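You operate a simulated robot arm through the tools that you are given. There is no shell and no other tool.

You are at the controls of a simulated robot arm. One attempt, no reset.

TASK
Clear the stop on cabinet A: pull the stop button out, press reset, on and ref.
Fine: in that order, each button once; let the ref run end; work no other control on the cabinet or readout box.

Only the result counts: the job must be done as asked and must still hold three seconds after the hand-in. Knocking over, shifting, dropping, spilling or breaking anything else fails it.

THE ROBOT
A 6-joint arm with a fingered hand, fixed in place. Base frame: the origin is at the foot of the arm, x ahead of it, y to its left, z up. Readings come in cm, degrees, newtons and seconds.
With the tool pointing down near the work surface it reaches from about 36 to 82 cm from the base axis. Its first joint turns from -115.0 to 115.0 degrees. Payload 4 kg.
The TCP is the grasp point between the finger pads, 2.6 cm short of the fingertips. In the tool frame z runs along the fingers and y along their closing line. The gripper opens to 16.4 cm. The gripper's body begins 7.3 cm behind the TCP. The gripper is a hand of 5 fingers: y runs from the thumb to the fingers, the wrist lies at [0, 0, -23.9] in the tool frame, and closing takes about 1.5 s.
Orientation is that of the tool frame in the base frame, as [roll, pitch, yaw] about the fixed x, y, z axes, in that order (R = Rz(yaw) Ry(pitch) Rx(roll)). With the fingers straight down and closing along the base's y, the tool's x points along the base's -x, its y along +y and its z along -z.

THE INTERFACE
- The arm moves only by the tool send_rows. Its argument "motion" is a list that holds one entry, the list of rows, each a list of 6 numbers: the shift along the tool's x, y, z in cm, then the turn, a rotation vector about the tool's x, y, z in degrees. In form: [[[dx, dy, dz, wx, wy, wz], ...]]. A call has 1 to 20 rows; each row shifts and turns the commanded pose from where the row before left it, along the tool's axes as they then stand. "grip" is the finger opening in cm, from 0 to 16.4, set as the call begins (left out, the last holds). Each row takes 0.2 s and may step no farther than 5 cm and 8.6 degrees from the row before; otherwise, or with a gripper value out of range, the whole call is refused. Where a pose cannot be reached the arm comes as near as it can. A force on the tool above 70 N (or 10 N above the force at the start of the call, whichever is more), or a blocked arm, ends the call early, and 0.2 s more pass. The fingers move at their own pace (about 4.5 cm/s each) and stop on an object; they squeeze with about 31 N. The grip force told is the motor's: it shows also when the fingers shut on nothing. Time passes only in rows, and 0.2 s behind the last, so rows that do not move let the fingers close. It gives the time, the measured TCP pose, the force on the tool (base axes), the opening and the grip force at its end, in the units of the frame above (readings bear some noise), with the torque about the TCP (base axes, N m) and any sound that the robot's microphone picked up.
- Cameras (640 x 400 px; columns grow to the right, rows downward): "scene" is fixed at [5.37, -64.94, 180.83]; the picture's right is [0.19, -0.98, 0.00], its down [-0.58, -0.11, -0.81] and it looks along [0.79, 0.15, -0.59] (base axes); focal length 247 px, centre (320, 200). "wrist" rides on the gripper at [5.1, -7, -9.3] in the tool frame; the picture's right is [0.81, 0.59, 0.00], its down [-0.43, 0.59, -0.68] and it looks along [-0.40, 0.55, 0.74] (tool axes); focal length 270 px, centre (320, 200).
- grab_frame(camera): a new picture of that camera. It takes no simulated time.
- lift_body(by): slides the trunk up (or, below 0, down) by that many cm; the arm rides with it, the base frame stays. It gives what a move gives, with no picture.
- set_fingers(finger1, finger2, finger3, finger4, thumb_bend): sets how far each is bent, from 0 (flat) to 100 (curled in); at 30 the hand is open as for a grip, at 70 the pads meet at the TCP. One left out holds its place. A second passes; each finger stops where it meets its share of the squeeze, and holds until it gets a number again. A gripper value or a shape takes the hand back. It gives what a move gives, with no picture; readings hold the bend of each and the force on the fingers (four entries, about 0 where the hand has none), thumb and palm.
- preshape(shape): the hand has 5 fingers and takes this shape, open, in about a second: jaw (thumb against the fingers, like two jaws); tri (thumb and two fingers); tip (a fingertip pinch); poke (one finger out to press); point (the index stretched); flat (the hand flat); cup (the hand cupped); fist (a fist). The gripper value then closes the fingers along that shape, each until it touches; the sizes above hold for jaw. It gives what a move gives, with no picture.
- pixel_to_xyz(camera, pixels): for up to 12 pixels [column, row] of the newest picture of that camera ("zoom" is the newest enlarged one), the place [x, y, z] in the base frame of the surface seen there, good to about 0.2 cm. It takes no simulated time.
- zoom(camera, box): a new picture of the part [left, top, right, bottom] of that camera's present view, enlarged. It takes no simulated time.
- sign_off(): hands the job in; it is judged then, once.

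Leave the gripper open and the arm clear of the work at the hand-in unless told otherwise.

The tools are called by a JSON object that holds its "name" and its "arguments". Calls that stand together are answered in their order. send_rows: Moves the arm, as the interface text tells. Its arguments: {"type":"object","properties":{"motion":{"type":"array","items":{"type":"array","items":{"type":"array","items":{"type":"number"}}}},"grip":{"type":"number"}},"required":["motion"]} The other tools are called the same way: lift_body (by) slides the trunk up or down; preshape (shape) gives the hand a shape; set_fingers (finger1, finger2, finger3, finger4, thumb_bend) moves the fingers one by one; grab_frame (camera) takes a picture; pixel_to_xyz (camera, pixels) gives the place of the surface under pixels of a picture; zoom (camera, box) takes an enlarged picture of a part of a camera's view; sign_off () hands the job in.

At the start:

```text
t: 0.0
position: [33.84, -45.86, 148.75]
ee_rot: [-179.9, -0.1, -180.0]
force: [-0.1, 0.0, 0.4]
moment: [-0.01, 0.0, 0.04]
opening: 16.37
gripper_force: 0.0
shape: jaw
bend: [30.0, 30.0, 30.0, 30.0, 30.0]
finger forces: [0.0, 0.0, 0.0, 0.0, 0.0, 0.0]
trunk travel left (down, up): [-95.0, 4.0]
```

scene: 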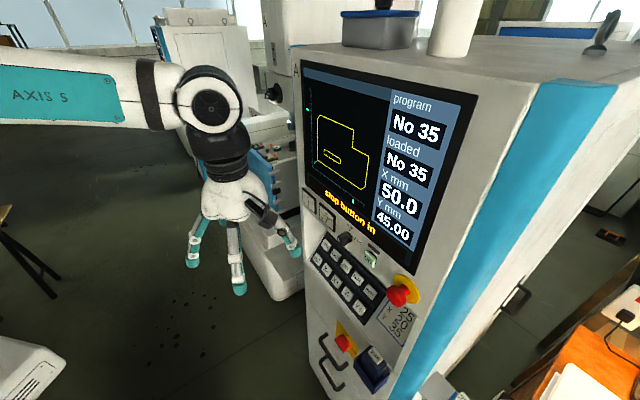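
wrist: 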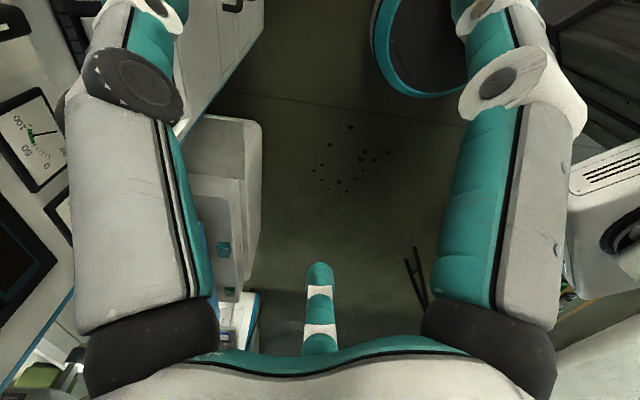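

I see the cabinet with its screen reading "stop button in", a key panel around (345,280) and red mushroom buttons at (400,293) and (343,342). I'll zoom in on the panel to read it.

{"name": "zoom", "arguments": {"camera": "scene", "box": [290, 180, 450, 280]}}

{"name": "zoom", "arguments": {"camera": "scene", "box": [295, 230, 425, 320]}}

{"name": "zoom", "arguments": {"camera": "scene", "box": [290, 300, 450, 400]}}

{"name": "zoom", "arguments": {"camera": "scene", "box": [140, 0, 460, 200]}}

```text
4.00 times, centred on (370, 230) of scene
```

zoom: 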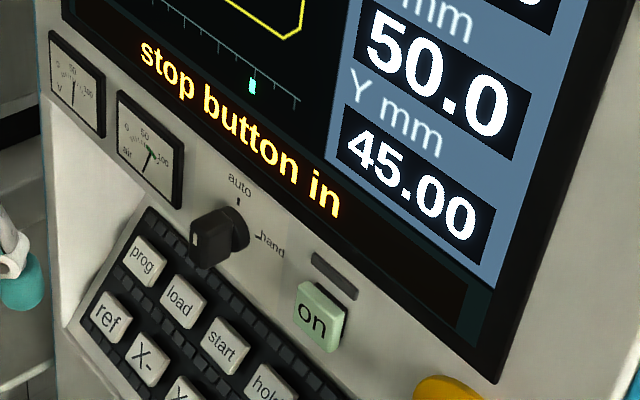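

```text
4.44 times, centred on (360, 275) of scene
```

zoom: 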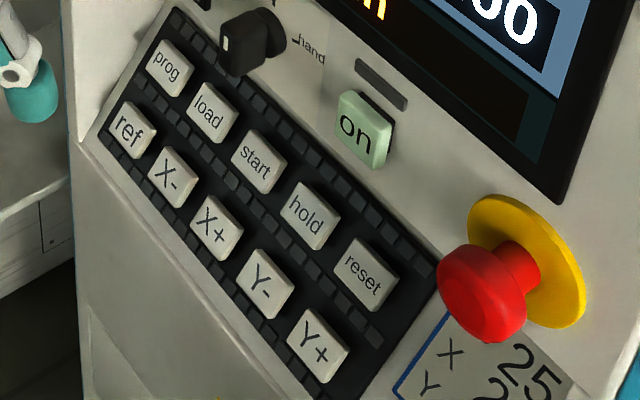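

```text
4.00 times, centred on (370, 350) of scene
```

zoom: 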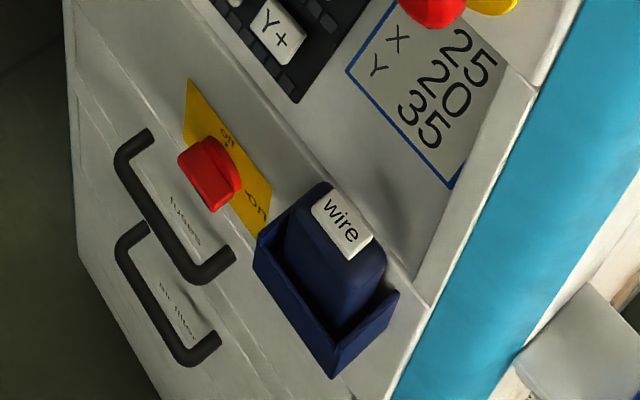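

```text
2.00 times, centred on (300, 100) of scene
```

zoom: 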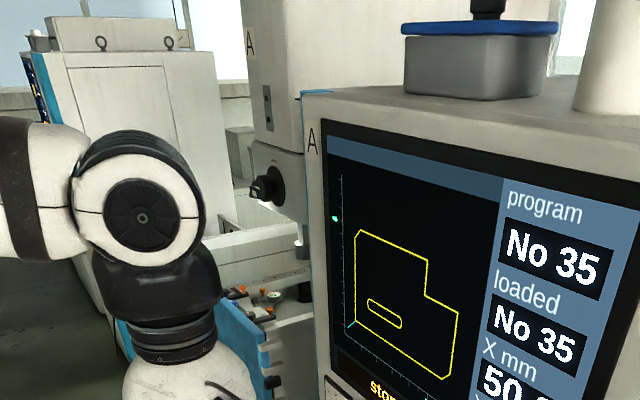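

This is cabinet A: the stop mushroom, reset, on and ref are all readable. I'll zoom again over the panel and measure their places.

{"name": "zoom", "arguments": {"camera": "scene", "box": [295, 230, 425, 320]}}

{"name": "pixel_to_xyz", "arguments": {"camera": "zoom", "pixels": [[482, 295], [520, 260], [560, 290], [500, 215], [362, 278], [358, 135], [127, 132], [600, 230], [300, 100], [100, 200], [410, 300], [235, 45]]}}

{"name": "pixel_to_xyz", "arguments": {"camera": "zoom", "pixels": [[440, 275], [525, 310], [490, 340], [470, 250], [500, 285], [495, 205], [580, 315], [310, 210], [318, 345], [265, 285], [166, 66], [172, 178]]}}

```text
4.44 times, centred on (360, 275) of scene
```

zoom: 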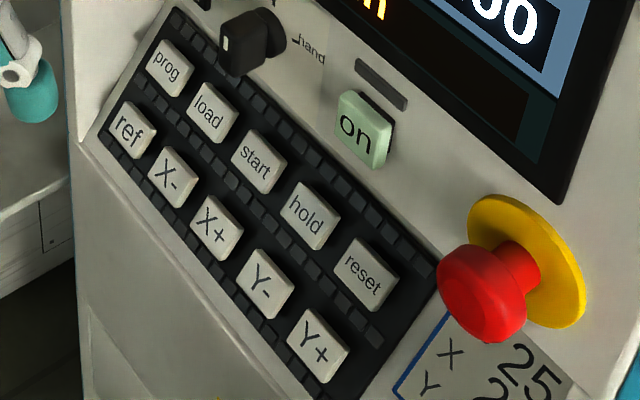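

```text
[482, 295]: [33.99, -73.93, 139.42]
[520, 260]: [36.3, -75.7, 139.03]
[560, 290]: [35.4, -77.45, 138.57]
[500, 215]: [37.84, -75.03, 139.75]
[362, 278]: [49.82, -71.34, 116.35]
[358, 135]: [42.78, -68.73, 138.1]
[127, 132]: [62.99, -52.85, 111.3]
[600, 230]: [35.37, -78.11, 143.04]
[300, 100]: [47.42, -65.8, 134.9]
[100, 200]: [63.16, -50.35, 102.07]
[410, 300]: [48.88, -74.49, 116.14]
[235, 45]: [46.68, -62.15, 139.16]
```

```text
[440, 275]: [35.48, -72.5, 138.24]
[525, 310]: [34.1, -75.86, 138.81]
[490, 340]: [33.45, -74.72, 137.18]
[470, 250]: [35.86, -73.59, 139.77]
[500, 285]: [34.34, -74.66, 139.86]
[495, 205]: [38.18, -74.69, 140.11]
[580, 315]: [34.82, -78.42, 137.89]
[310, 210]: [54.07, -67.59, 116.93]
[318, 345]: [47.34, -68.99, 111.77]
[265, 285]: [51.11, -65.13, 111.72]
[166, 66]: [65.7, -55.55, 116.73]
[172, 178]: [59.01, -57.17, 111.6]
```

The upper face is about vertical with its normal toward (-0.7, 0.7), while the keyboard seems set back and sloped. I'll measure the profile at more points.

{"name": "pixel_to_xyz", "arguments": {"camera": "zoom", "pixels": [[300, 60], [290, 80], [310, 120], [320, 140], [325, 160], [310, 170], [295, 165], [340, 180], [380, 190], [400, 200], [420, 230], [430, 250]]}}

{"name": "pixel_to_xyz", "arguments": {"camera": "zoom", "pixels": [[410, 290], [375, 335], [340, 390], [285, 350], [200, 280], [150, 250], [90, 130], [180, 10], [130, 60], [200, 30], [420, 350], [500, 370]]}}

{"name": "pixel_to_xyz", "arguments": {"camera": "scene", "pixels": [[343, 342], [375, 370], [330, 350], [360, 330], [390, 345], [298, 55], [303, 70], [470, 100], [500, 90], [320, 215], [375, 30], [455, 30]]}}

```text
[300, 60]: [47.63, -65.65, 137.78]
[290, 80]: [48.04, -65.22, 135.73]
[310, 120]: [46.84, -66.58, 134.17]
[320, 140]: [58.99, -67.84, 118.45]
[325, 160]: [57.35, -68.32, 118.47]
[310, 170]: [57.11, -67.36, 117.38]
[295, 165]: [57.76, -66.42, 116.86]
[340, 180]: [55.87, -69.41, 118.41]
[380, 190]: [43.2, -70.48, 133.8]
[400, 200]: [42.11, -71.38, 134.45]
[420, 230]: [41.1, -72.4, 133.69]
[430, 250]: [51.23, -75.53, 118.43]
```

```text
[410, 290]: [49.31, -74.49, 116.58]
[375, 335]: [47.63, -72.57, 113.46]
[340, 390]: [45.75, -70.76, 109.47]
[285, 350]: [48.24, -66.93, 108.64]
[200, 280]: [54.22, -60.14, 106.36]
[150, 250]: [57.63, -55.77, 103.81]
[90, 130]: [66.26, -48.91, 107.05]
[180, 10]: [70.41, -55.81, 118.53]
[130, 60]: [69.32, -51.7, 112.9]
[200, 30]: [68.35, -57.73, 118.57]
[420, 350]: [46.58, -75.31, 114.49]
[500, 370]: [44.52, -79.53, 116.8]
```

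```text
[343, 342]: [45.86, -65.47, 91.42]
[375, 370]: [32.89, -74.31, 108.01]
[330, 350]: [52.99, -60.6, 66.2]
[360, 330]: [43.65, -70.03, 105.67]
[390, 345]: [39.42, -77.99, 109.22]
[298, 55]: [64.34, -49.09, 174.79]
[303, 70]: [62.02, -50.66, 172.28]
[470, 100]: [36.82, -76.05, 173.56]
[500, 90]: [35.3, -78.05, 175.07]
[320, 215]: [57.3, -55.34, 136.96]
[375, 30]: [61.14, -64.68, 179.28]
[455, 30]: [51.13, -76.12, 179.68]
```

The box with the screen, "on" and the stop overhangs. Its bottom edge is near z 133.5, and the keyboard lies below it, sloped and set back. Next I'll zoom on the stop button and on the hand.

{"name": "zoom", "arguments": {"camera": "scene", "box": [376, 266, 424, 314]}}

{"name": "pixel_to_xyz", "arguments": {"camera": "zoom", "pixels": [[200, 200], [100, 200], [150, 300], [250, 200], [200, 120], [300, 150], [200, 50], [350, 200], [300, 350], [380, 300], [130, 120], [250, 300]]}}

{"name": "zoom", "arguments": {"camera": "scene", "box": [140, 150, 340, 310]}}

```text
8.33 times, centred on (400, 290) of scene
```

zoom: 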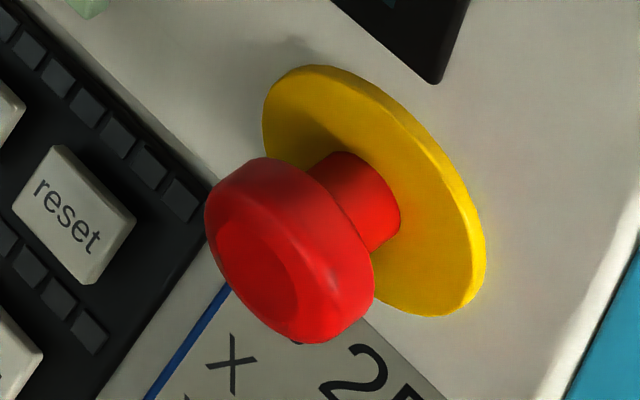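

```text
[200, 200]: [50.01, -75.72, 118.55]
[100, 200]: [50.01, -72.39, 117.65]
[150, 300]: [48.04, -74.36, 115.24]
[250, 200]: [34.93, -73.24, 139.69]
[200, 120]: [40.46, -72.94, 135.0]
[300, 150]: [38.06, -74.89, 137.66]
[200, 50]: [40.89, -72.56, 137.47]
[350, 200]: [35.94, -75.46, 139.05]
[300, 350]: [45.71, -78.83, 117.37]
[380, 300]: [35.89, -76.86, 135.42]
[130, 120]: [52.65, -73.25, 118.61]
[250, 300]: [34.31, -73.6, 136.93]
```

```text
2.50 times, centred on (240, 230) of scene
```

zoom: 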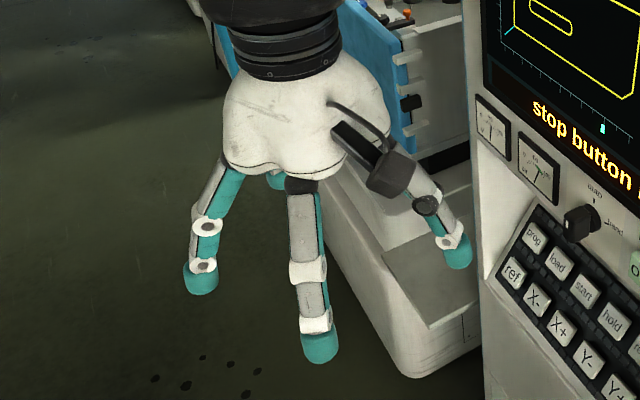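

Stop axis comes out near (36.7,-76.2,138.3), with the head front about 4 cm out from the face. Now I'll measure the fingertips to learn the hand geometry.

{"name": "pixel_to_xyz", "arguments": {"camera": "zoom", "pixels": [[200, 280], [320, 350], [459, 255], [275, 180], [306, 200], [225, 180], [315, 270], [207, 225], [425, 205], [385, 170], [280, 150], [350, 120]]}}

```text
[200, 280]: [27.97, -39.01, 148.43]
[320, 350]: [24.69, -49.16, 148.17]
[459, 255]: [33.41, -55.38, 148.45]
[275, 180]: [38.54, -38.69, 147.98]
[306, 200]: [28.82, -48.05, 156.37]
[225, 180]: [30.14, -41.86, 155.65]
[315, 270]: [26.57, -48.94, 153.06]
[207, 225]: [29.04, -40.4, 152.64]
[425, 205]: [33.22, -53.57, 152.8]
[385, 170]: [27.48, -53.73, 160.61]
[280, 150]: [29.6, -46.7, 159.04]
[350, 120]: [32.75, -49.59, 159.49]
```

The five fingertips sit on a circle of about 9.3 cm around the TCP, with the thumb at tool -y, so this is a radial hand. I'll test the closing in free air here with the grip at 5 cm and the arm held still.

{"name": "send_rows", "arguments": {"motion": [[[0, 0, 0, 0, 0, 0], [0, 0, 0, 0, 0, 0], [0, 0, 0, 0, 0, 0], [0, 0, 0, 0, 0, 0], [0, 0, 0, 0, 0, 0], [0, 0, 0, 0, 0, 0], [0, 0, 0, 0, 0, 0]]], "grip": 5}}

{"name": "grab_frame", "arguments": {"camera": "wrist"}}

{"name": "zoom", "arguments": {"camera": "scene", "box": [140, 150, 340, 310]}}

```text
t: 1.6
position: [33.82, -45.91, 148.75]
ee_rot: [-179.9, 0.0, -180.0]
force: [0.5, 0.0, -0.1]
moment: [-0.01, 0.01, 0.01]
opening: 5.04
gripper_force: 0.1
shape: jaw
bend: [47.0, 47.0, 47.0, 47.0, 70.0]
finger forces: [0.0, 0.0, 0.0, 0.0, 0.0, 0.0]
trunk travel left (down, up): [-95.0, 4.0]
```

```text
taken
```

wrist: 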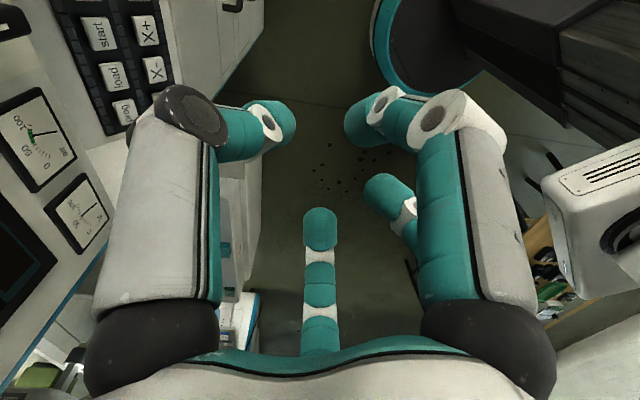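

```text
2.50 times, centred on (240, 230) of scene
```

zoom: 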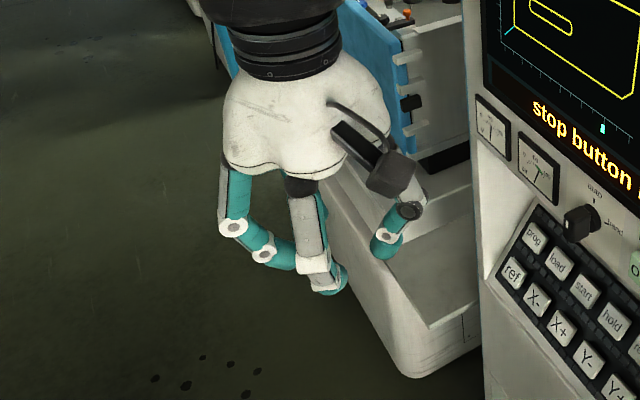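

Fingers curl strongly inward: bends read 47, with the thumb at 70. I'll measure the tip positions in this shape.

{"name": "pixel_to_xyz", "arguments": {"camera": "wrist", "pixels": [[285, 125], [358, 130], [320, 215], [320, 240], [380, 185], [245, 130], [320, 285], [400, 205], [65, 205], [460, 280], [170, 280], [320, 330]]}}

{"name": "set_fingers", "arguments": {"finger1": 50, "finger2": 50, "finger3": 50, "finger4": 50, "thumb_bend": 50}}

{"name": "grab_frame", "arguments": {"camera": "wrist"}}

{"name": "zoom", "arguments": {"camera": "scene", "box": [140, 150, 340, 310]}}

```text
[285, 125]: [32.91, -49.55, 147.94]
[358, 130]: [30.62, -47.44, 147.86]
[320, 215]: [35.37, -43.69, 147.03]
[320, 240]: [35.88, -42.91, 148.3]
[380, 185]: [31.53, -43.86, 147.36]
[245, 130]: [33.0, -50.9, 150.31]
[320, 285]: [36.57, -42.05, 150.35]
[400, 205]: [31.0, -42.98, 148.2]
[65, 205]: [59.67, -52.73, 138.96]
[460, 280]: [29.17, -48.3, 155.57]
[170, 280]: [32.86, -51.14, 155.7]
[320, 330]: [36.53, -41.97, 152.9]
```

```text
t: 2.6
position: [33.76, -45.87, 148.71]
ee_rot: [-179.9, -0.1, -180.0]
force: [0.0, 0.2, -0.8]
moment: [0.01, 0.02, 0.02]
opening: 4.2
gripper_force: 0.1
shape: fingers
bend: [50.0, 50.0, 50.0, 50.0, 50.0]
finger forces: [0.1, 0.1, 0.1, 0.0, 0.1, 0.0]
trunk travel left (down, up): [-95.0, 4.0]
```

```text
taken
```

wrist: 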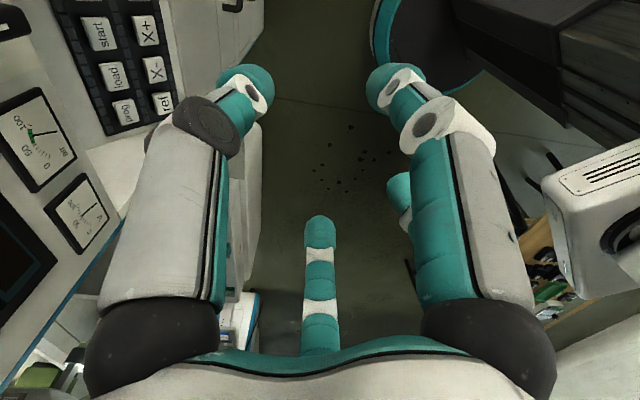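

```text
2.50 times, centred on (240, 230) of scene
```

zoom: 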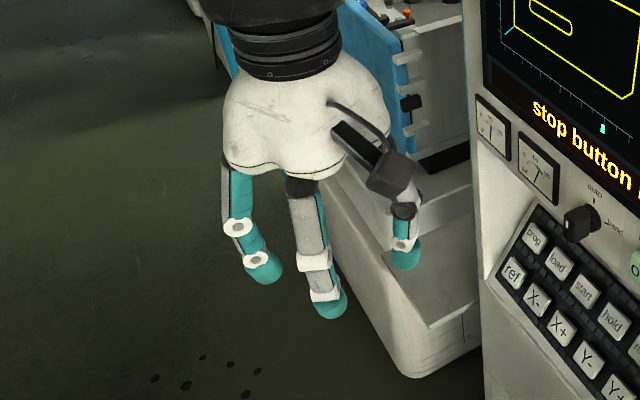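

At bend 50 all round, the tips sit symmetric and look like a good pregrasp cage. I'll measure them.

{"name": "pixel_to_xyz", "arguments": {"camera": "wrist", "pixels": [[250, 80], [385, 80], [320, 222], [320, 240], [398, 185], [235, 100], [320, 285], [268, 85], [320, 262], [320, 330], [225, 170], [370, 85]]}}

{"name": "set_fingers", "arguments": {"finger1": 60, "finger2": 60, "finger3": 60, "finger4": 60, "thumb_bend": 60}}

{"name": "grab_frame", "arguments": {"camera": "wrist"}}

```text
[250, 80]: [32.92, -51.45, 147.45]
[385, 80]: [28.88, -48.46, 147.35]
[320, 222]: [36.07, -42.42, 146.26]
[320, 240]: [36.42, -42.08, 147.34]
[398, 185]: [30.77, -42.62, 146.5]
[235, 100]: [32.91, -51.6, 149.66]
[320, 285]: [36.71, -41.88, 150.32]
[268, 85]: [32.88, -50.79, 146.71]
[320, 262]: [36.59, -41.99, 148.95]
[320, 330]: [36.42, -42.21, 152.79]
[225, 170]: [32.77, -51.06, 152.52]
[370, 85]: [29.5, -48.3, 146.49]
```

```text
t: 3.6
position: [33.84, -45.89, 148.9]
ee_rot: [-179.9, 0.0, -180.0]
force: [-0.6, 0.5, -0.5]
moment: [0.01, 0.01, 0.01]
opening: 1.83
gripper_force: 0.0
shape: fingers
bend: [60.0, 60.0, 60.0, 60.0, 60.0]
finger forces: [0.0, 0.1, 0.0, 0.0, 0.0, 0.0]
trunk travel left (down, up): [-95.0, 4.0]
```

```text
taken
```

wrist: 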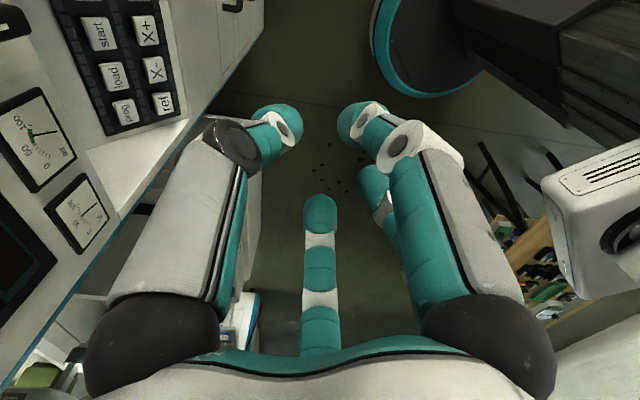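

At bend 60 the tips close in further. Now I'll move along the face toward the stop's column while staying about 22 cm off the cabinet.

{"name": "send_rows", "arguments": {"motion": [[[2.28, -2.28, 1.74, 0, 0, 0], [2.28, -2.28, 1.74, 0, 0, 0], [2.28, -2.28, 1.74, 0, 0, 0], [2.28, -2.28, 1.74, 0, 0, 0], [2.28, -2.28, 1.74, 0, 0, 0], [2.28, -2.28, 1.74, 0, 0, 0], [0, 0, 0, 0, 0, 0]]]}}

{"name": "grab_frame", "arguments": {"camera": "scene"}}

```text
t: 5.2
position: [20.22, -59.48, 138.54]
ee_rot: [-179.9, 0.1, -180.0]
force: [0.9, 0.9, 0.9]
moment: [-0.03, -0.02, 0.02]
opening: 1.8
gripper_force: 0.0
shape: fingers
bend: [60.0, 60.0, 60.0, 60.0, 60.0]
finger forces: [0.0, 0.0, 0.0, 0.0, 0.1, 0.1]
trunk travel left (down, up): [-95.0, 4.0]
```

```text
taken
```

scene: 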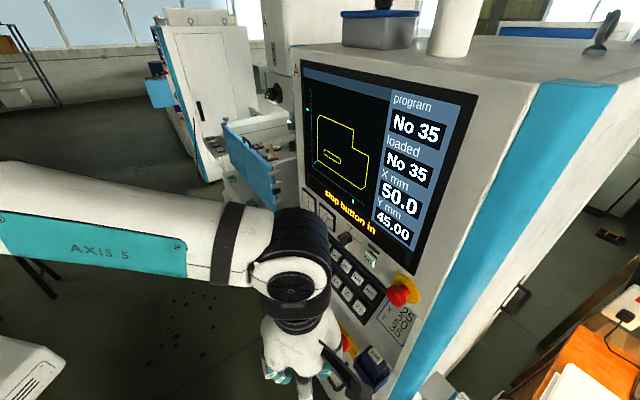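

The arm is in place and clear. Next I'll turn the tool 90° so the fingers point into the face, along (0.707,-0.707,0).

{"name": "send_rows", "arguments": {"motion": [[[0, 0, 0, 5.785, -5.785, 0], [0, 0, 0, 5.785, -5.785, 0], [0, 0, 0, 5.785, -5.785, 0], [0, 0, 0, 5.785, -5.785, 0], [0, 0, 0, 5.785, -5.785, 0], [0, 0, 0, 5.785, -5.785, 0], [0, 0, 0, 5.785, -5.785, 0], [0, 0, 0, 5.785, -5.785, 0], [0, 0, 0, 5.785, -5.785, 0], [0, 0, 0, 5.785, -5.785, 0], [0, 0, 0, 5.785, -5.785, 0], [0, 0, 0, 0, 0, 0]]]}}

{"name": "grab_frame", "arguments": {"camera": "scene"}}

{"name": "grab_frame", "arguments": {"camera": "wrist"}}

```text
t: 7.8
position: [42.52, -55.34, 151.09]
ee_rot: [-101.4, 39.9, -152.5]
force: [-0.7, -0.1, 0.1]
moment: [-0.01, -0.01, 0.01]
opening: 1.81
gripper_force: 0.1
shape: fingers
bend: [60.0, 60.0, 60.0, 60.0, 60.0]
finger forces: [0.1, 0.1, 0.0, 0.0, 0.0, 0.1]
out of reach, approached as far as the arm can: row 2, 3, 4, 5, 6, 7, 8, 9
trunk travel left (down, up): [-95.0, 4.0]
```

```text
taken
```

scene: 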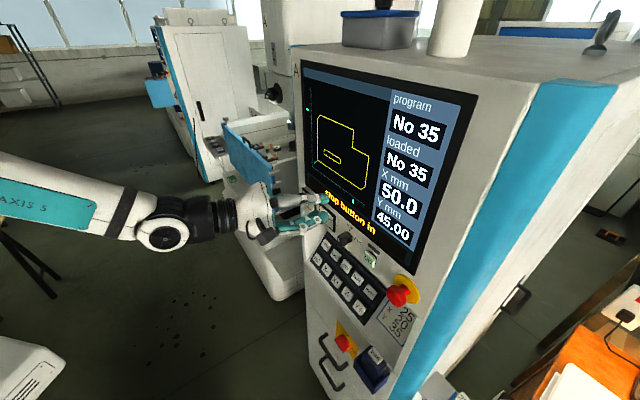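

```text
taken
```

wrist: 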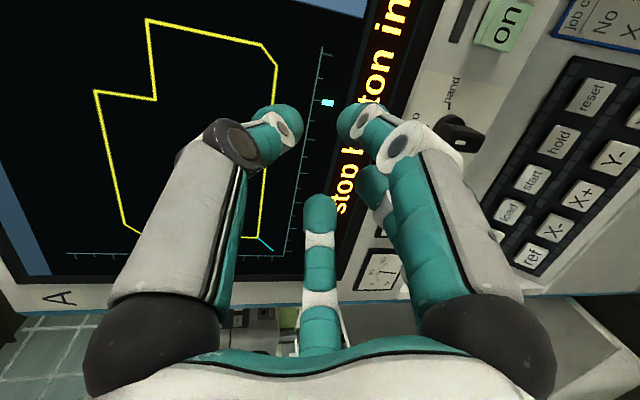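

The turn was only partly reachable: the TCP drifted to (42.5,-55.3,151.1) with the fingers still some 7 cm off the screen. Before moving on, I'll measure where the arm links are to understand its limits.

{"name": "pixel_to_xyz", "arguments": {"camera": "scene", "pixels": [[5, 175], [60, 195], [120, 215], [165, 235], [210, 215], [255, 210], [5, 210], [120, 195], [300, 215], [322, 215]]}}

{"name": "send_rows", "arguments": {"motion": [[[0, 0, -2, 0, 0, 0], [0, 0, -2, 0, 0, 0], [0, 0, 0, 0, 0, 0]]]}}

```text
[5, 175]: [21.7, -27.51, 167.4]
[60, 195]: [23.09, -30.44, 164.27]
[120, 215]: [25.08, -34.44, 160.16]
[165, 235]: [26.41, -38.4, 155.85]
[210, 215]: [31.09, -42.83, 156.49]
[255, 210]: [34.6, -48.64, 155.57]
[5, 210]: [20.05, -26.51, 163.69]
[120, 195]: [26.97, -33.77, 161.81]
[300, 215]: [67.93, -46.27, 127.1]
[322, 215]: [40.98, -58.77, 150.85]
```

```text
t: 8.6
position: [40.54, -52.16, 151.66]
ee_rot: [-101.4, 39.8, -152.6]
force: [0.5, -1.7, -0.4]
moment: [-0.01, -0.01, -0.03]
opening: 1.79
gripper_force: 0.0
shape: fingers
bend: [60.0, 60.0, 60.0, 60.0, 60.0]
finger forces: [0.1, 0.0, 0.0, 0.1, 0.0, 0.1]
trunk travel left (down, up): [-95.0, 4.0]
```

With the trunk near its top the forearm is folded, so the near reach at this height is poor. I'll lower the trunk 35 cm so the shoulder sits below the work; the hand then rides down about 12 cm off the lower front.

{"name": "lift_body", "arguments": {"by": -20}}

{"name": "grab_frame", "arguments": {"camera": "scene"}}

```text
t: 10.8
position: [40.48, -52.03, 131.85]
ee_rot: [-101.4, 40.0, -152.6]
force: [-0.2, 0.0, -0.7]
moment: [0.0, 0.03, 0.01]
opening: 1.77
gripper_force: 0.0
shape: fingers
bend: [60.0, 60.0, 60.0, 60.0, 60.0]
finger forces: [0.0, 0.0, 0.0, 0.0, 0.0, 0.0]
trunk travel left (down, up): [-75.0, 24.0]
```

```text
taken
```

scene: 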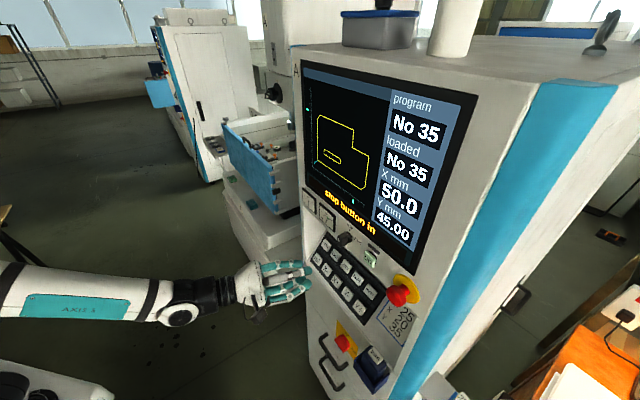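

That went as expected. I'll lower another 15 cm; the hand stays clear of the keyboard.

{"name": "lift_body", "arguments": {"by": -15}}

{"name": "send_rows", "arguments": {"motion": [[[-1.38, -1.62, -0.33, 0, 0, 0], [-1.38, -1.62, -0.33, 0, 0, 0], [-1.38, -1.62, -0.33, 0, 0, 0], [-1.38, -1.62, -0.33, 0, 0, 0], [-1.38, -1.62, -0.33, 0, 0, 0], [-1.38, -1.62, -0.33, 0, 0, 0], [-1.38, -1.62, -0.33, 0, 0, 0], [-1.38, -1.62, -0.33, 0, 0, 0], [-1.38, -1.62, -0.33, 0, 0, 0], [-1.38, -1.62, -0.33, 0, 0, 0], [0, 0, 0, 0, 0, 0]]]}}

{"name": "grab_frame", "arguments": {"camera": "scene"}}

```text
t: 12.5
position: [40.48, -52.07, 116.7]
ee_rot: [-101.4, 40.0, -152.6]
force: [0.5, -0.5, -0.6]
moment: [0.01, 0.01, 0.0]
opening: 1.8
gripper_force: 0.2
shape: fingers
bend: [60.0, 60.0, 60.0, 60.0, 60.0]
finger forces: [0.0, 0.0, 0.0, 0.1, 0.0, 0.0]
trunk travel left (down, up): [-60.0, 39.0]
```

```text
t: 14.9
position: [40.69, -51.98, 136.52]
ee_rot: [-101.4, 39.9, -152.3]
force: [0.4, 0.3, 0.6]
moment: [0.01, -0.01, 0.04]
opening: 1.75
gripper_force: 0.1
shape: fingers
bend: [60.0, 60.0, 60.0, 60.0, 60.0]
finger forces: [0.0, 0.1, 0.0, 0.0, 0.1, 0.0]
out of reach, approached as far as the arm can: row 9, 10
trunk travel left (down, up): [-60.0, 39.0]
```

```text
taken
```

scene: 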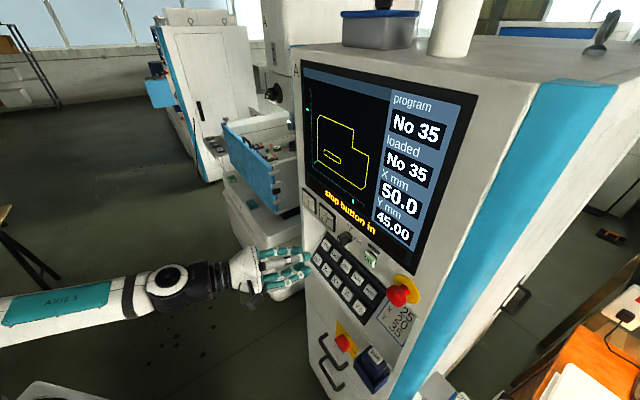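

Rising stopped at z 136.5. I'll measure the forearm again to see which limit is hit.

{"name": "pixel_to_xyz", "arguments": {"camera": "scene", "pixels": [[5, 312], [60, 303], [110, 295], [168, 282], [205, 278], [245, 268], [5, 340], [40, 390], [110, 320], [300, 258]]}}

{"name": "zoom", "arguments": {"camera": "scene", "box": [0, 200, 320, 400]}}

```text
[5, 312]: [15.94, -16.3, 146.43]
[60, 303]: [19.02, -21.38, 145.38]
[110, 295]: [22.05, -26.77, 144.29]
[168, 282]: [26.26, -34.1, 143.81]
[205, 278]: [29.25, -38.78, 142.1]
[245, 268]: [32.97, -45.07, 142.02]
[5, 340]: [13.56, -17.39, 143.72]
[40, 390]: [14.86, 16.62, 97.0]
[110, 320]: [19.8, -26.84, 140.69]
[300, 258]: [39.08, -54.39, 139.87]
```

```text
2.00 times, centred on (160, 300) of scene
```

zoom: 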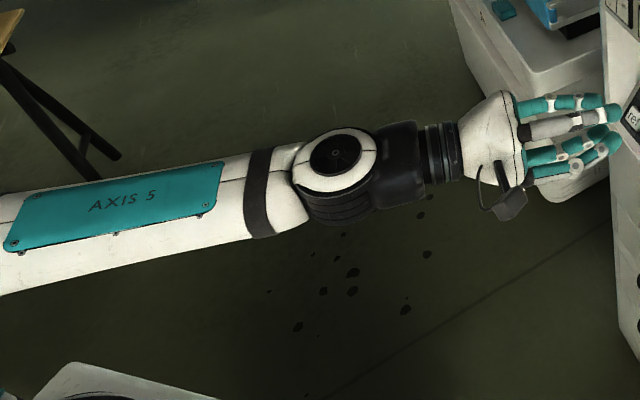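

The forearm is now nearly in line with the hand, which is close to a straight-wrist singularity and explains the trouble. I'll slide sideways along the face toward the stop so the wrist bends, and correct the turn after that.

{"name": "send_rows", "arguments": {"motion": [[[1.87, -1.64, 0.24, 0, 0, 0], [1.87, -1.64, 0.24, 0, 0, 0], [1.87, -1.64, 0.24, 0, 0, 0], [1.87, -1.64, 0.24, 0, 0, 0], [1.87, -1.64, 0.24, 0, 0, 0], [1.87, -1.64, 0.24, 0, 0, 0], [1.87, -1.64, 0.24, 0, 0, 0], [1.87, -1.64, 0.24, 0, 0, 0], [0, 0, 0, 0, 0, 0]]]}}

{"name": "grab_frame", "arguments": {"camera": "scene"}}

{"name": "grab_frame", "arguments": {"camera": "wrist"}}

```text
t: 16.9
position: [25.25, -64.89, 136.33]
ee_rot: [-101.4, 39.9, -152.5]
force: [-0.2, 0.5, -0.6]
moment: [-0.04, -0.03, 0.04]
opening: 1.83
gripper_force: 0.0
shape: fingers
bend: [60.0, 60.0, 60.0, 60.0, 60.0]
finger forces: [0.1, 0.1, 0.0, 0.0, 0.1, 0.0]
trunk travel left (down, up): [-60.0, 39.0]
```

```text
taken
```

scene: 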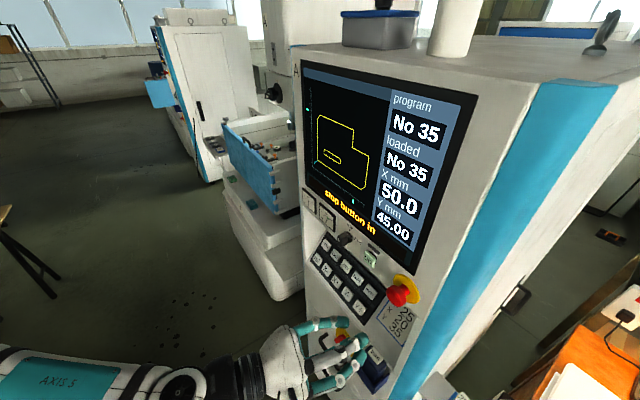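

```text
taken
```

wrist: 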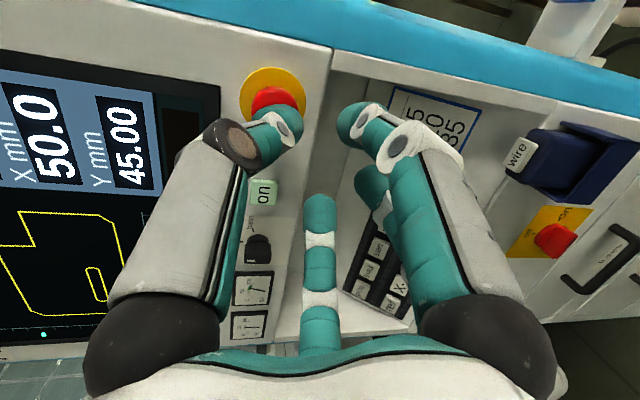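

Reached exactly at (25.25,-64.89,136.33). Now I'll correct the remaining 13° so the fingers point straight at the face.

{"name": "send_rows", "arguments": {"motion": [[[0, 0, 0, 0, -4.47, 0], [0, 0, 0, 0, -4.47, 0], [0, 0, 0, 0, -4.47, 0], [0, 0, 0, 0, 0, 0]]]}}

{"name": "set_fingers", "arguments": {"finger1": 44, "finger2": 44, "finger3": 44, "finger4": 44, "thumb_bend": 44}}

{"name": "grab_frame", "arguments": {"camera": "wrist"}}

{"name": "grab_frame", "arguments": {"camera": "scene"}}

```text
t: 17.9
position: [25.4, -64.9, 136.46]
ee_rot: [-89.7, 41.3, -135.0]
force: [-0.8, 0.5, 0.2]
moment: [0.0, 0.01, 0.0]
opening: 1.77
gripper_force: 0.0
shape: fingers
bend: [60.0, 60.0, 60.0, 60.0, 60.0]
finger forces: [0.0, 0.1, 0.0, 0.0, 0.0, 0.0]
trunk travel left (down, up): [-60.0, 39.0]
```

```text
t: 18.9
position: [25.32, -64.9, 136.42]
ee_rot: [-89.9, 41.2, -135.0]
force: [0.0, -1.0, 0.1]
moment: [-0.01, -0.01, 0.0]
opening: 5.69
gripper_force: 0.1
shape: fingers
bend: [44.0, 44.0, 44.0, 44.0, 44.0]
finger forces: [0.1, 0.0, 0.0, 0.0, 0.1, 0.0]
trunk travel left (down, up): [-60.0, 39.0]
```

```text
taken
```

wrist: 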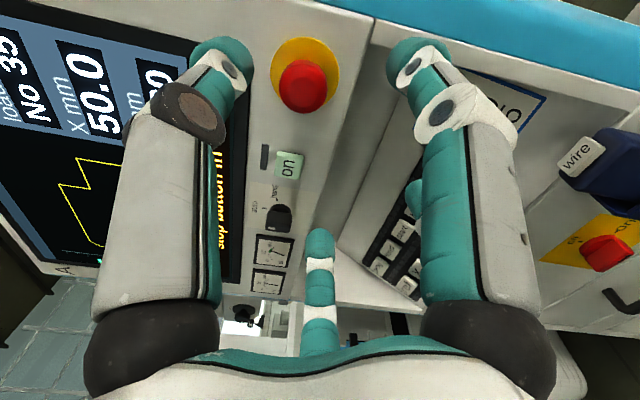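

```text
taken
```

scene: 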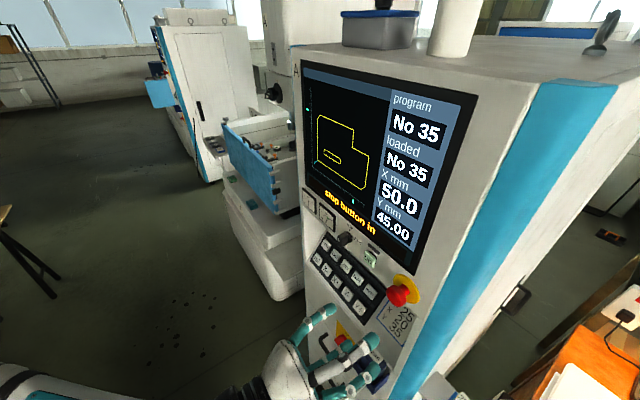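

Orientation is now right, with tool z along (0.707,-0.707,0). The stop head shows clearly at (303,86) in the wrist view, so I'll zoom and measure it.

{"name": "zoom", "arguments": {"camera": "wrist", "box": [255, 25, 355, 125]}}

{"name": "pixel_to_xyz", "arguments": {"camera": "zoom", "pixels": [[320, 200], [310, 240], [260, 240], [360, 240], [310, 150], [310, 320], [240, 120], [420, 120], [330, 70], [245, 200], [390, 220], [300, 230]]}}

```text
4.00 times, centred on (305, 75) of wrist
```

zoom: 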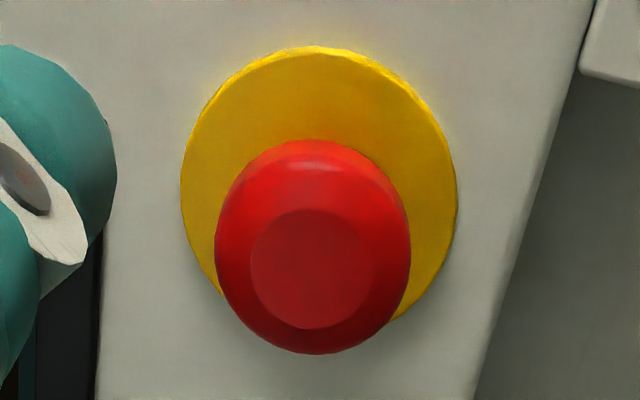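

```text
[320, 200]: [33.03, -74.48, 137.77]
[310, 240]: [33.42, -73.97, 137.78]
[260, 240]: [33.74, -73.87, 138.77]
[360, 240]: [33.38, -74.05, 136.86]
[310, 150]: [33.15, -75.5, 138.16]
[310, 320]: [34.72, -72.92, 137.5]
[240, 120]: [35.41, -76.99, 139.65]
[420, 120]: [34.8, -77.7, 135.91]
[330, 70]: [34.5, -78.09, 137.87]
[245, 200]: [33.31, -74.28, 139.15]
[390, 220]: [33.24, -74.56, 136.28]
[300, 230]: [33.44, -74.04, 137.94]
```

Axis estimate: along-face t ≈ -28.2, z ≈ 137.9, head front at depth -76, disc at -79.6. I'll centre on it and advance 7 cm, staying short of the head, then check.

{"name": "send_rows", "arguments": {"motion": [[[-0.41, -0.64, 0, 0, 0, 0], [-0.41, -0.63, 0, 0, 0, 0], [0, 0, 1.4, 0, 0, 0], [0, 0, 1.4, 0, 0, 0], [0, 0, 1.4, 0, 0, 0], [0, 0, 1.4, 0, 0, 0], [0, 0, 1.4, 0, 0, 0], [0, 0, 0, 0, 0, 0]]]}}

{"name": "grab_frame", "arguments": {"camera": "wrist"}}

{"name": "zoom", "arguments": {"camera": "scene", "box": [320, 240, 440, 360]}}

```text
t: 20.7
position: [30.14, -70.09, 137.86]
ee_rot: [-89.9, 41.2, -135.1]
force: [0.1, -0.7, -0.7]
moment: [0.0, -0.01, -0.04]
opening: 5.67
gripper_force: 0.2
shape: fingers
bend: [44.0, 44.0, 44.0, 44.0, 44.0]
finger forces: [0.0, 0.0, 0.0, 0.0, 0.0, 0.0]
trunk travel left (down, up): [-60.0, 39.0]
```

```text
taken
```

wrist: 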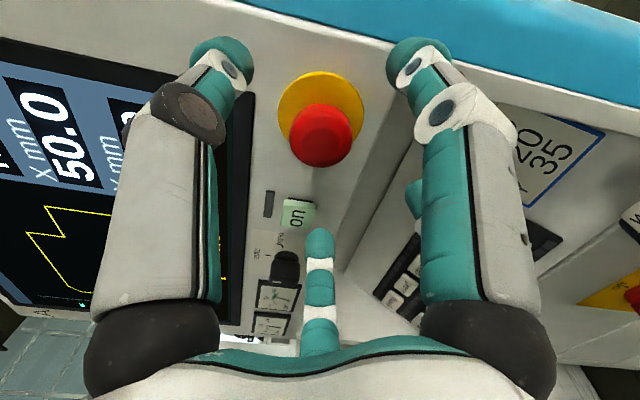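

```text
3.33 times, centred on (380, 300) of scene
```

zoom: 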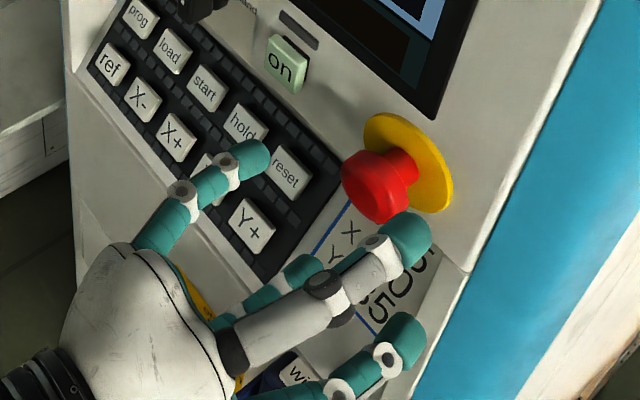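

TCP projects to the image centre, and the head front appears where expected, within about 0.2 cm of the axis. I'll advance 5.4 cm with the fingers around the head.

{"name": "send_rows", "arguments": {"motion": [[[0, 0, 0.9, 0, 0, 0], [0, 0, 0.9, 0, 0, 0], [0, 0, 0.9, 0, 0, 0], [0, 0, 0.9, 0, 0, 0], [0, 0, 0.9, 0, 0, 0], [0, 0, 0.9, 0, 0, 0], [0, 0, 0, 0, 0, 0]]]}}

{"name": "grab_frame", "arguments": {"camera": "wrist"}}

{"name": "zoom", "arguments": {"camera": "scene", "box": [320, 240, 440, 360]}}

```text
t: 22.3
position: [34.0, -73.74, 138.08]
ee_rot: [-89.9, 41.2, -135.1]
force: [-2.2, 2.7, -0.6]
moment: [-0.19, -0.15, 0.14]
opening: 5.69
gripper_force: 2.7
shape: fingers
bend: [44.0, 44.0, 44.0, 44.0, 44.0]
finger forces: [0.1, 0.0, 0.0, 4.6, 0.1, 0.0]
trunk travel left (down, up): [-60.0, 39.0]
```

```text
taken
```

wrist: 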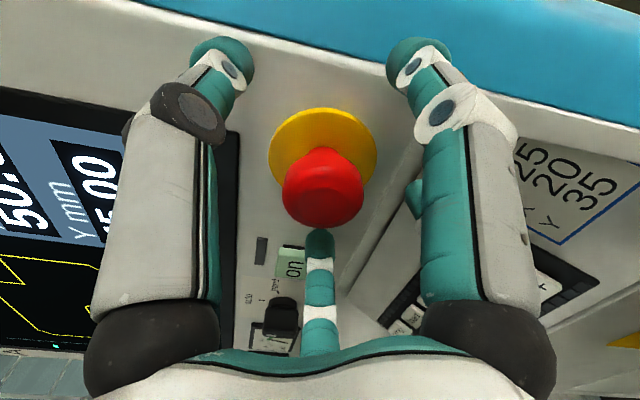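

```text
3.33 times, centred on (380, 300) of scene
```

zoom: 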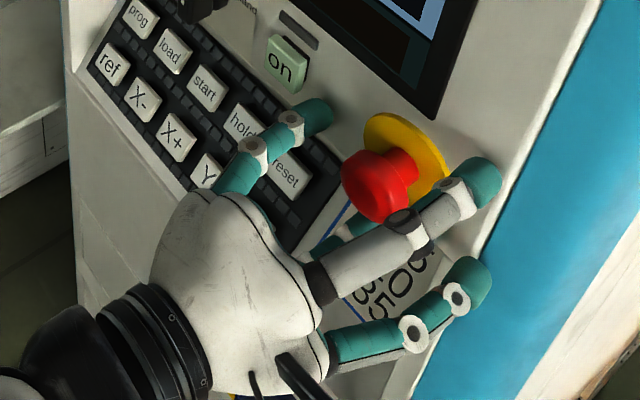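

Finger 4's tip touches the face lightly at about 4.6 N. I'll back off 0.5 cm and then close all fingers evenly on the head.

{"name": "send_rows", "arguments": {"motion": [[[0, 0, -0.5, 0, 0, 0], [0, 0, 0, 0, 0, 0]]]}}

{"name": "set_fingers", "arguments": {"finger1": 54, "finger2": 54, "finger3": 54, "finger4": 54, "thumb_bend": 54}}

{"name": "grab_frame", "arguments": {"camera": "wrist"}}

{"name": "zoom", "arguments": {"camera": "scene", "box": [320, 240, 440, 360]}}

```text
t: 22.9
position: [33.69, -73.58, 137.94]
ee_rot: [-89.9, 41.1, -134.9]
force: [-0.1, 1.1, 0.4]
moment: [-0.03, -0.01, 0.01]
opening: 5.69
gripper_force: 0.1
shape: fingers
bend: [44.0, 44.0, 44.0, 44.0, 44.0]
finger forces: [0.0, 0.1, 0.0, 0.0, 0.0, 0.1]
trunk travel left (down, up): [-60.0, 39.0]
```

```text
t: 23.9
position: [33.64, -73.55, 137.88]
ee_rot: [-89.9, 41.2, -135.0]
force: [0.0, 0.2, -0.3]
moment: [0.01, -0.01, -0.02]
opening: 3.29
gripper_force: 0.0
shape: fingers
bend: [54.0, 54.0, 54.0, 54.0, 54.0]
finger forces: [0.1, 0.1, 0.1, 0.0, 0.0, 0.1]
trunk travel left (down, up): [-60.0, 39.0]
```

```text
taken
```

wrist: 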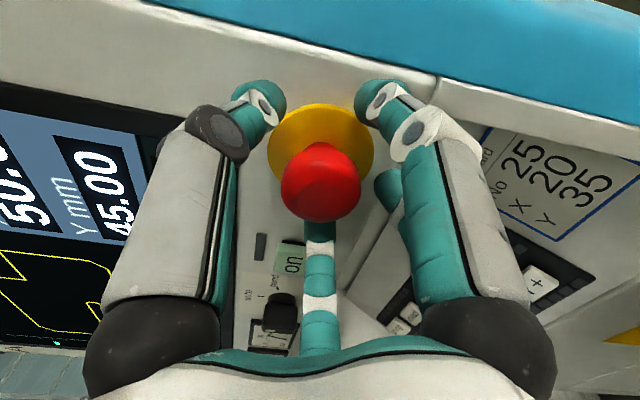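

```text
3.33 times, centred on (380, 300) of scene
```

zoom: 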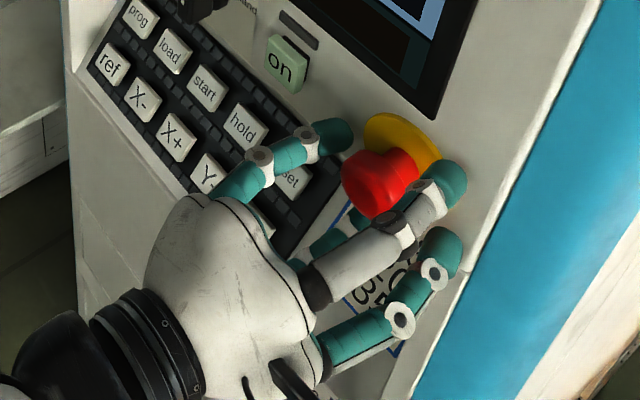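

The tips go behind the head rim with no contact yet. I'll close further so they hook around the head.

{"name": "set_fingers", "arguments": {"finger1": 72, "finger2": 72, "finger3": 72, "finger4": 72, "thumb_bend": 72}}

{"name": "grab_frame", "arguments": {"camera": "wrist"}}

{"name": "zoom", "arguments": {"camera": "scene", "box": [320, 240, 440, 360]}}

```text
t: 24.9
position: [33.78, -73.62, 137.93]
ee_rot: [-89.9, 41.3, -135.1]
force: [2.8, -4.7, 2.0]
moment: [0.0, -0.07, -0.01]
opening: 0.9
gripper_force: 23.2
shape: fingers
bend: [64.0, 63.0, 63.0, 64.0, 65.0]
finger forces: [7.7, 8.5, 9.1, 8.5, 12.2, 0.1]
trunk travel left (down, up): [-60.0, 39.0]
```

```text
taken
```

wrist: 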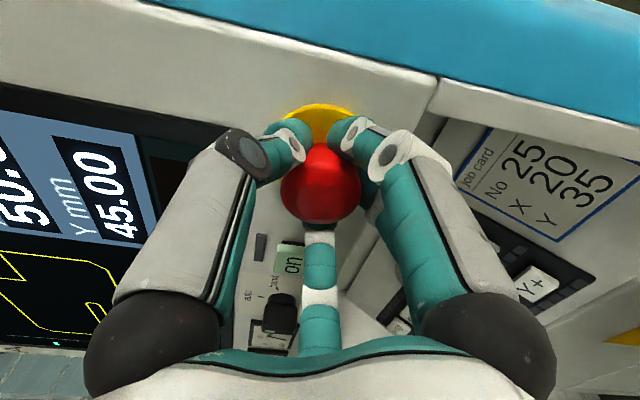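

```text
3.33 times, centred on (380, 300) of scene
```

zoom: 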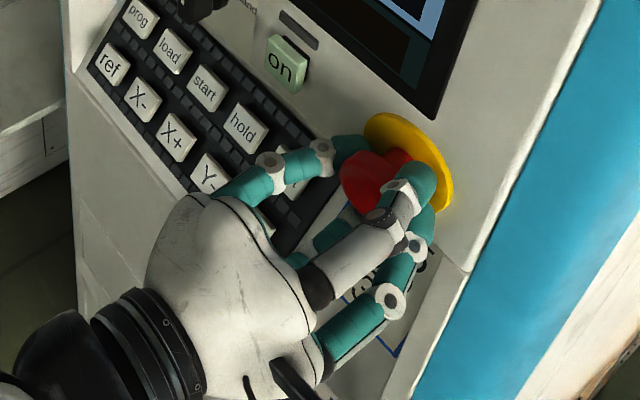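

All five fingers grip the head at 8–12 N each. I'll pull straight out slowly.

{"name": "send_rows", "arguments": {"motion": [[[0, 0, -0.25, 0, 0, 0], [0, 0, -0.25, 0, 0, 0], [0, 0, -0.25, 0, 0, 0], [0, 0, -0.25, 0, 0, 0], [0, 0, 0, 0, 0, 0]]]}}

{"name": "zoom", "arguments": {"camera": "scene", "box": [290, 180, 450, 280]}}

```text
t: 26.1
position: [33.18, -73.06, 137.8]
ee_rot: [-90.0, 41.2, -135.1]
force: [16.0, -22.1, 11.0]
moment: [-0.16, -0.16, -0.18]
opening: 0.77
gripper_force: 26.5
shape: fingers
bend: [64.0, 64.0, 63.0, 64.0, 65.0]
finger forces: [8.8, 9.5, 9.9, 10.4, 14.4, 0.0]
trunk travel left (down, up): [-60.0, 39.0]
```

```text
4.00 times, centred on (370, 230) of scene
```

zoom: 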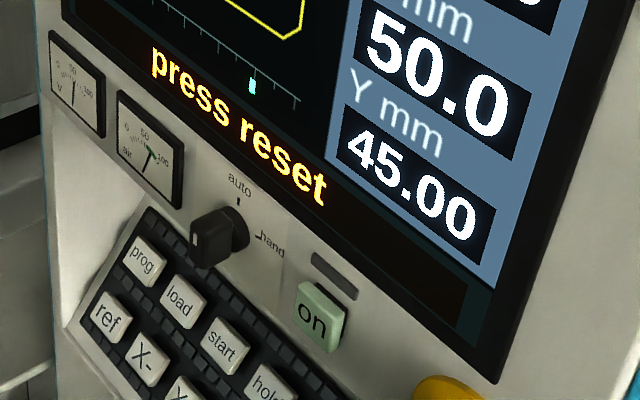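

Screen now says "press reset", so the stop is out. I'll open the fingers, then retreat.

{"name": "set_fingers", "arguments": {"finger1": 44, "finger2": 44, "finger3": 44, "finger4": 44, "thumb_bend": 44}}

{"name": "send_rows", "arguments": {"motion": [[[0, 0, -1, 0, 0, 0], [0, 0, -1.5, 0, 0, 0], [0, 0, -1.5, 0, 0, 0], [0, 0, -1.5, 0, 0, 0], [0, 0, -1.5, 0, 0, 0], [0, 0, -1.5, 0, 0, 0], [0, 0, -1.5, 0, 0, 0], [0, 0, 0, 0, 0, 0]]]}}

{"name": "preshape", "arguments": {"shape": "poke"}}

{"name": "grab_frame", "arguments": {"camera": "scene"}}

{"name": "grab_frame", "arguments": {"camera": "wrist"}}

```text
t: 27.1
position: [32.95, -72.84, 137.91]
ee_rot: [-90.0, 41.2, -134.9]
force: [-0.6, 0.3, 0.0]
moment: [0.0, 0.04, 0.01]
opening: 5.68
gripper_force: 0.1
shape: fingers
bend: [44.0, 44.0, 44.0, 44.0, 44.0]
finger forces: [0.1, 0.0, 0.0, 0.0, 0.0, 0.0]
trunk travel left (down, up): [-60.0, 39.0]
```

```text
t: 28.9
position: [25.83, -65.7, 138.0]
ee_rot: [-89.8, 41.2, -135.1]
force: [0.2, -0.1, -0.6]
moment: [-0.02, 0.0, 0.03]
opening: 5.7
gripper_force: 0.0
shape: fingers
bend: [44.0, 44.0, 44.0, 44.0, 44.0]
finger forces: [0.1, 0.0, 0.0, 0.0, 0.0, 0.1]
trunk travel left (down, up): [-60.0, 39.0]
```

```text
t: 29.8
position: [25.81, -65.74, 137.96]
ee_rot: [-89.9, 41.3, -134.9]
force: [0.7, 0.4, 0.2]
moment: [-0.01, -0.06, 0.03]
opening: 0.02
gripper_force: 0.0
shape: poke
bend: [100.0, 100.0, 100.0, 100.0, 83.0]
finger forces: [0.0, 0.1, 0.0, 0.0, 0.0, 0.1]
trunk travel left (down, up): [-60.0, 39.0]
```

```text
taken
```

scene: 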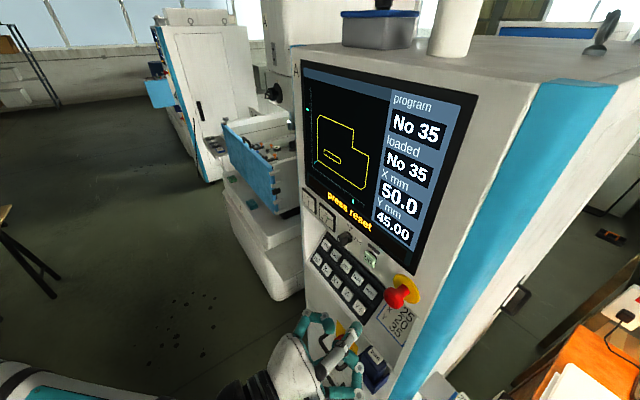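

```text
taken
```

wrist: 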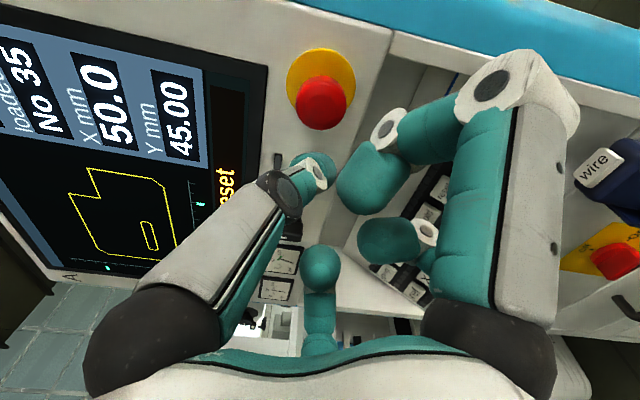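

The stop is standing out. The poke shape shows the four fingers curled and the thumb out toward the centre, so I'll let it settle and look closely.

{"name": "send_rows", "arguments": {"motion": [[[0, 0, 0, 0, 0, 0], [0, 0, 0, 0, 0, 0], [0, 0, 0, 0, 0, 0]]]}}

{"name": "grab_frame", "arguments": {"camera": "wrist"}}

{"name": "pixel_to_xyz", "arguments": {"camera": "wrist", "pixels": [[315, 160], [325, 170], [305, 160], [380, 190], [395, 240], [320, 265], [350, 200], [275, 210], [400, 130], [510, 90], [310, 180], [328, 160]]}}

{"name": "zoom", "arguments": {"camera": "scene", "box": [260, 280, 420, 380]}}

```text
t: 30.6
position: [25.81, -65.79, 137.78]
ee_rot: [-89.9, 41.2, -135.0]
force: [0.1, 0.5, 0.5]
moment: [0.02, -0.01, 0.0]
opening: 0.01
gripper_force: 0.1
shape: poke
bend: [100.0, 100.0, 100.0, 100.0, 83.0]
finger forces: [0.1, 0.0, 0.0, 0.0, 0.1, 0.1]
trunk travel left (down, up): [-60.0, 39.0]
```

```text
taken
```

wrist: 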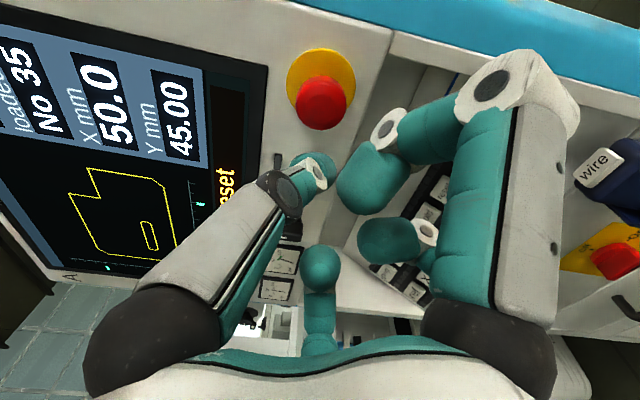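

```text
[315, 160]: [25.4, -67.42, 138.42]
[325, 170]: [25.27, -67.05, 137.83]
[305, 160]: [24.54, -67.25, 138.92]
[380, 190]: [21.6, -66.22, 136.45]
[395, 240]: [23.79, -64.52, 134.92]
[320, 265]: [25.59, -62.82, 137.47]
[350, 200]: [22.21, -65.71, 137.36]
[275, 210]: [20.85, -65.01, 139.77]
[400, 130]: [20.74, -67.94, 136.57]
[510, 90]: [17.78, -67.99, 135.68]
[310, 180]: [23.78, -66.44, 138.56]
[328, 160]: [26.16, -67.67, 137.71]
```

```text
4.00 times, centred on (340, 330) of scene
```

zoom: 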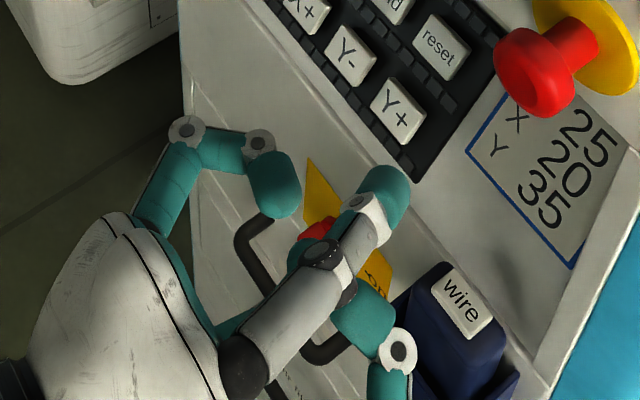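

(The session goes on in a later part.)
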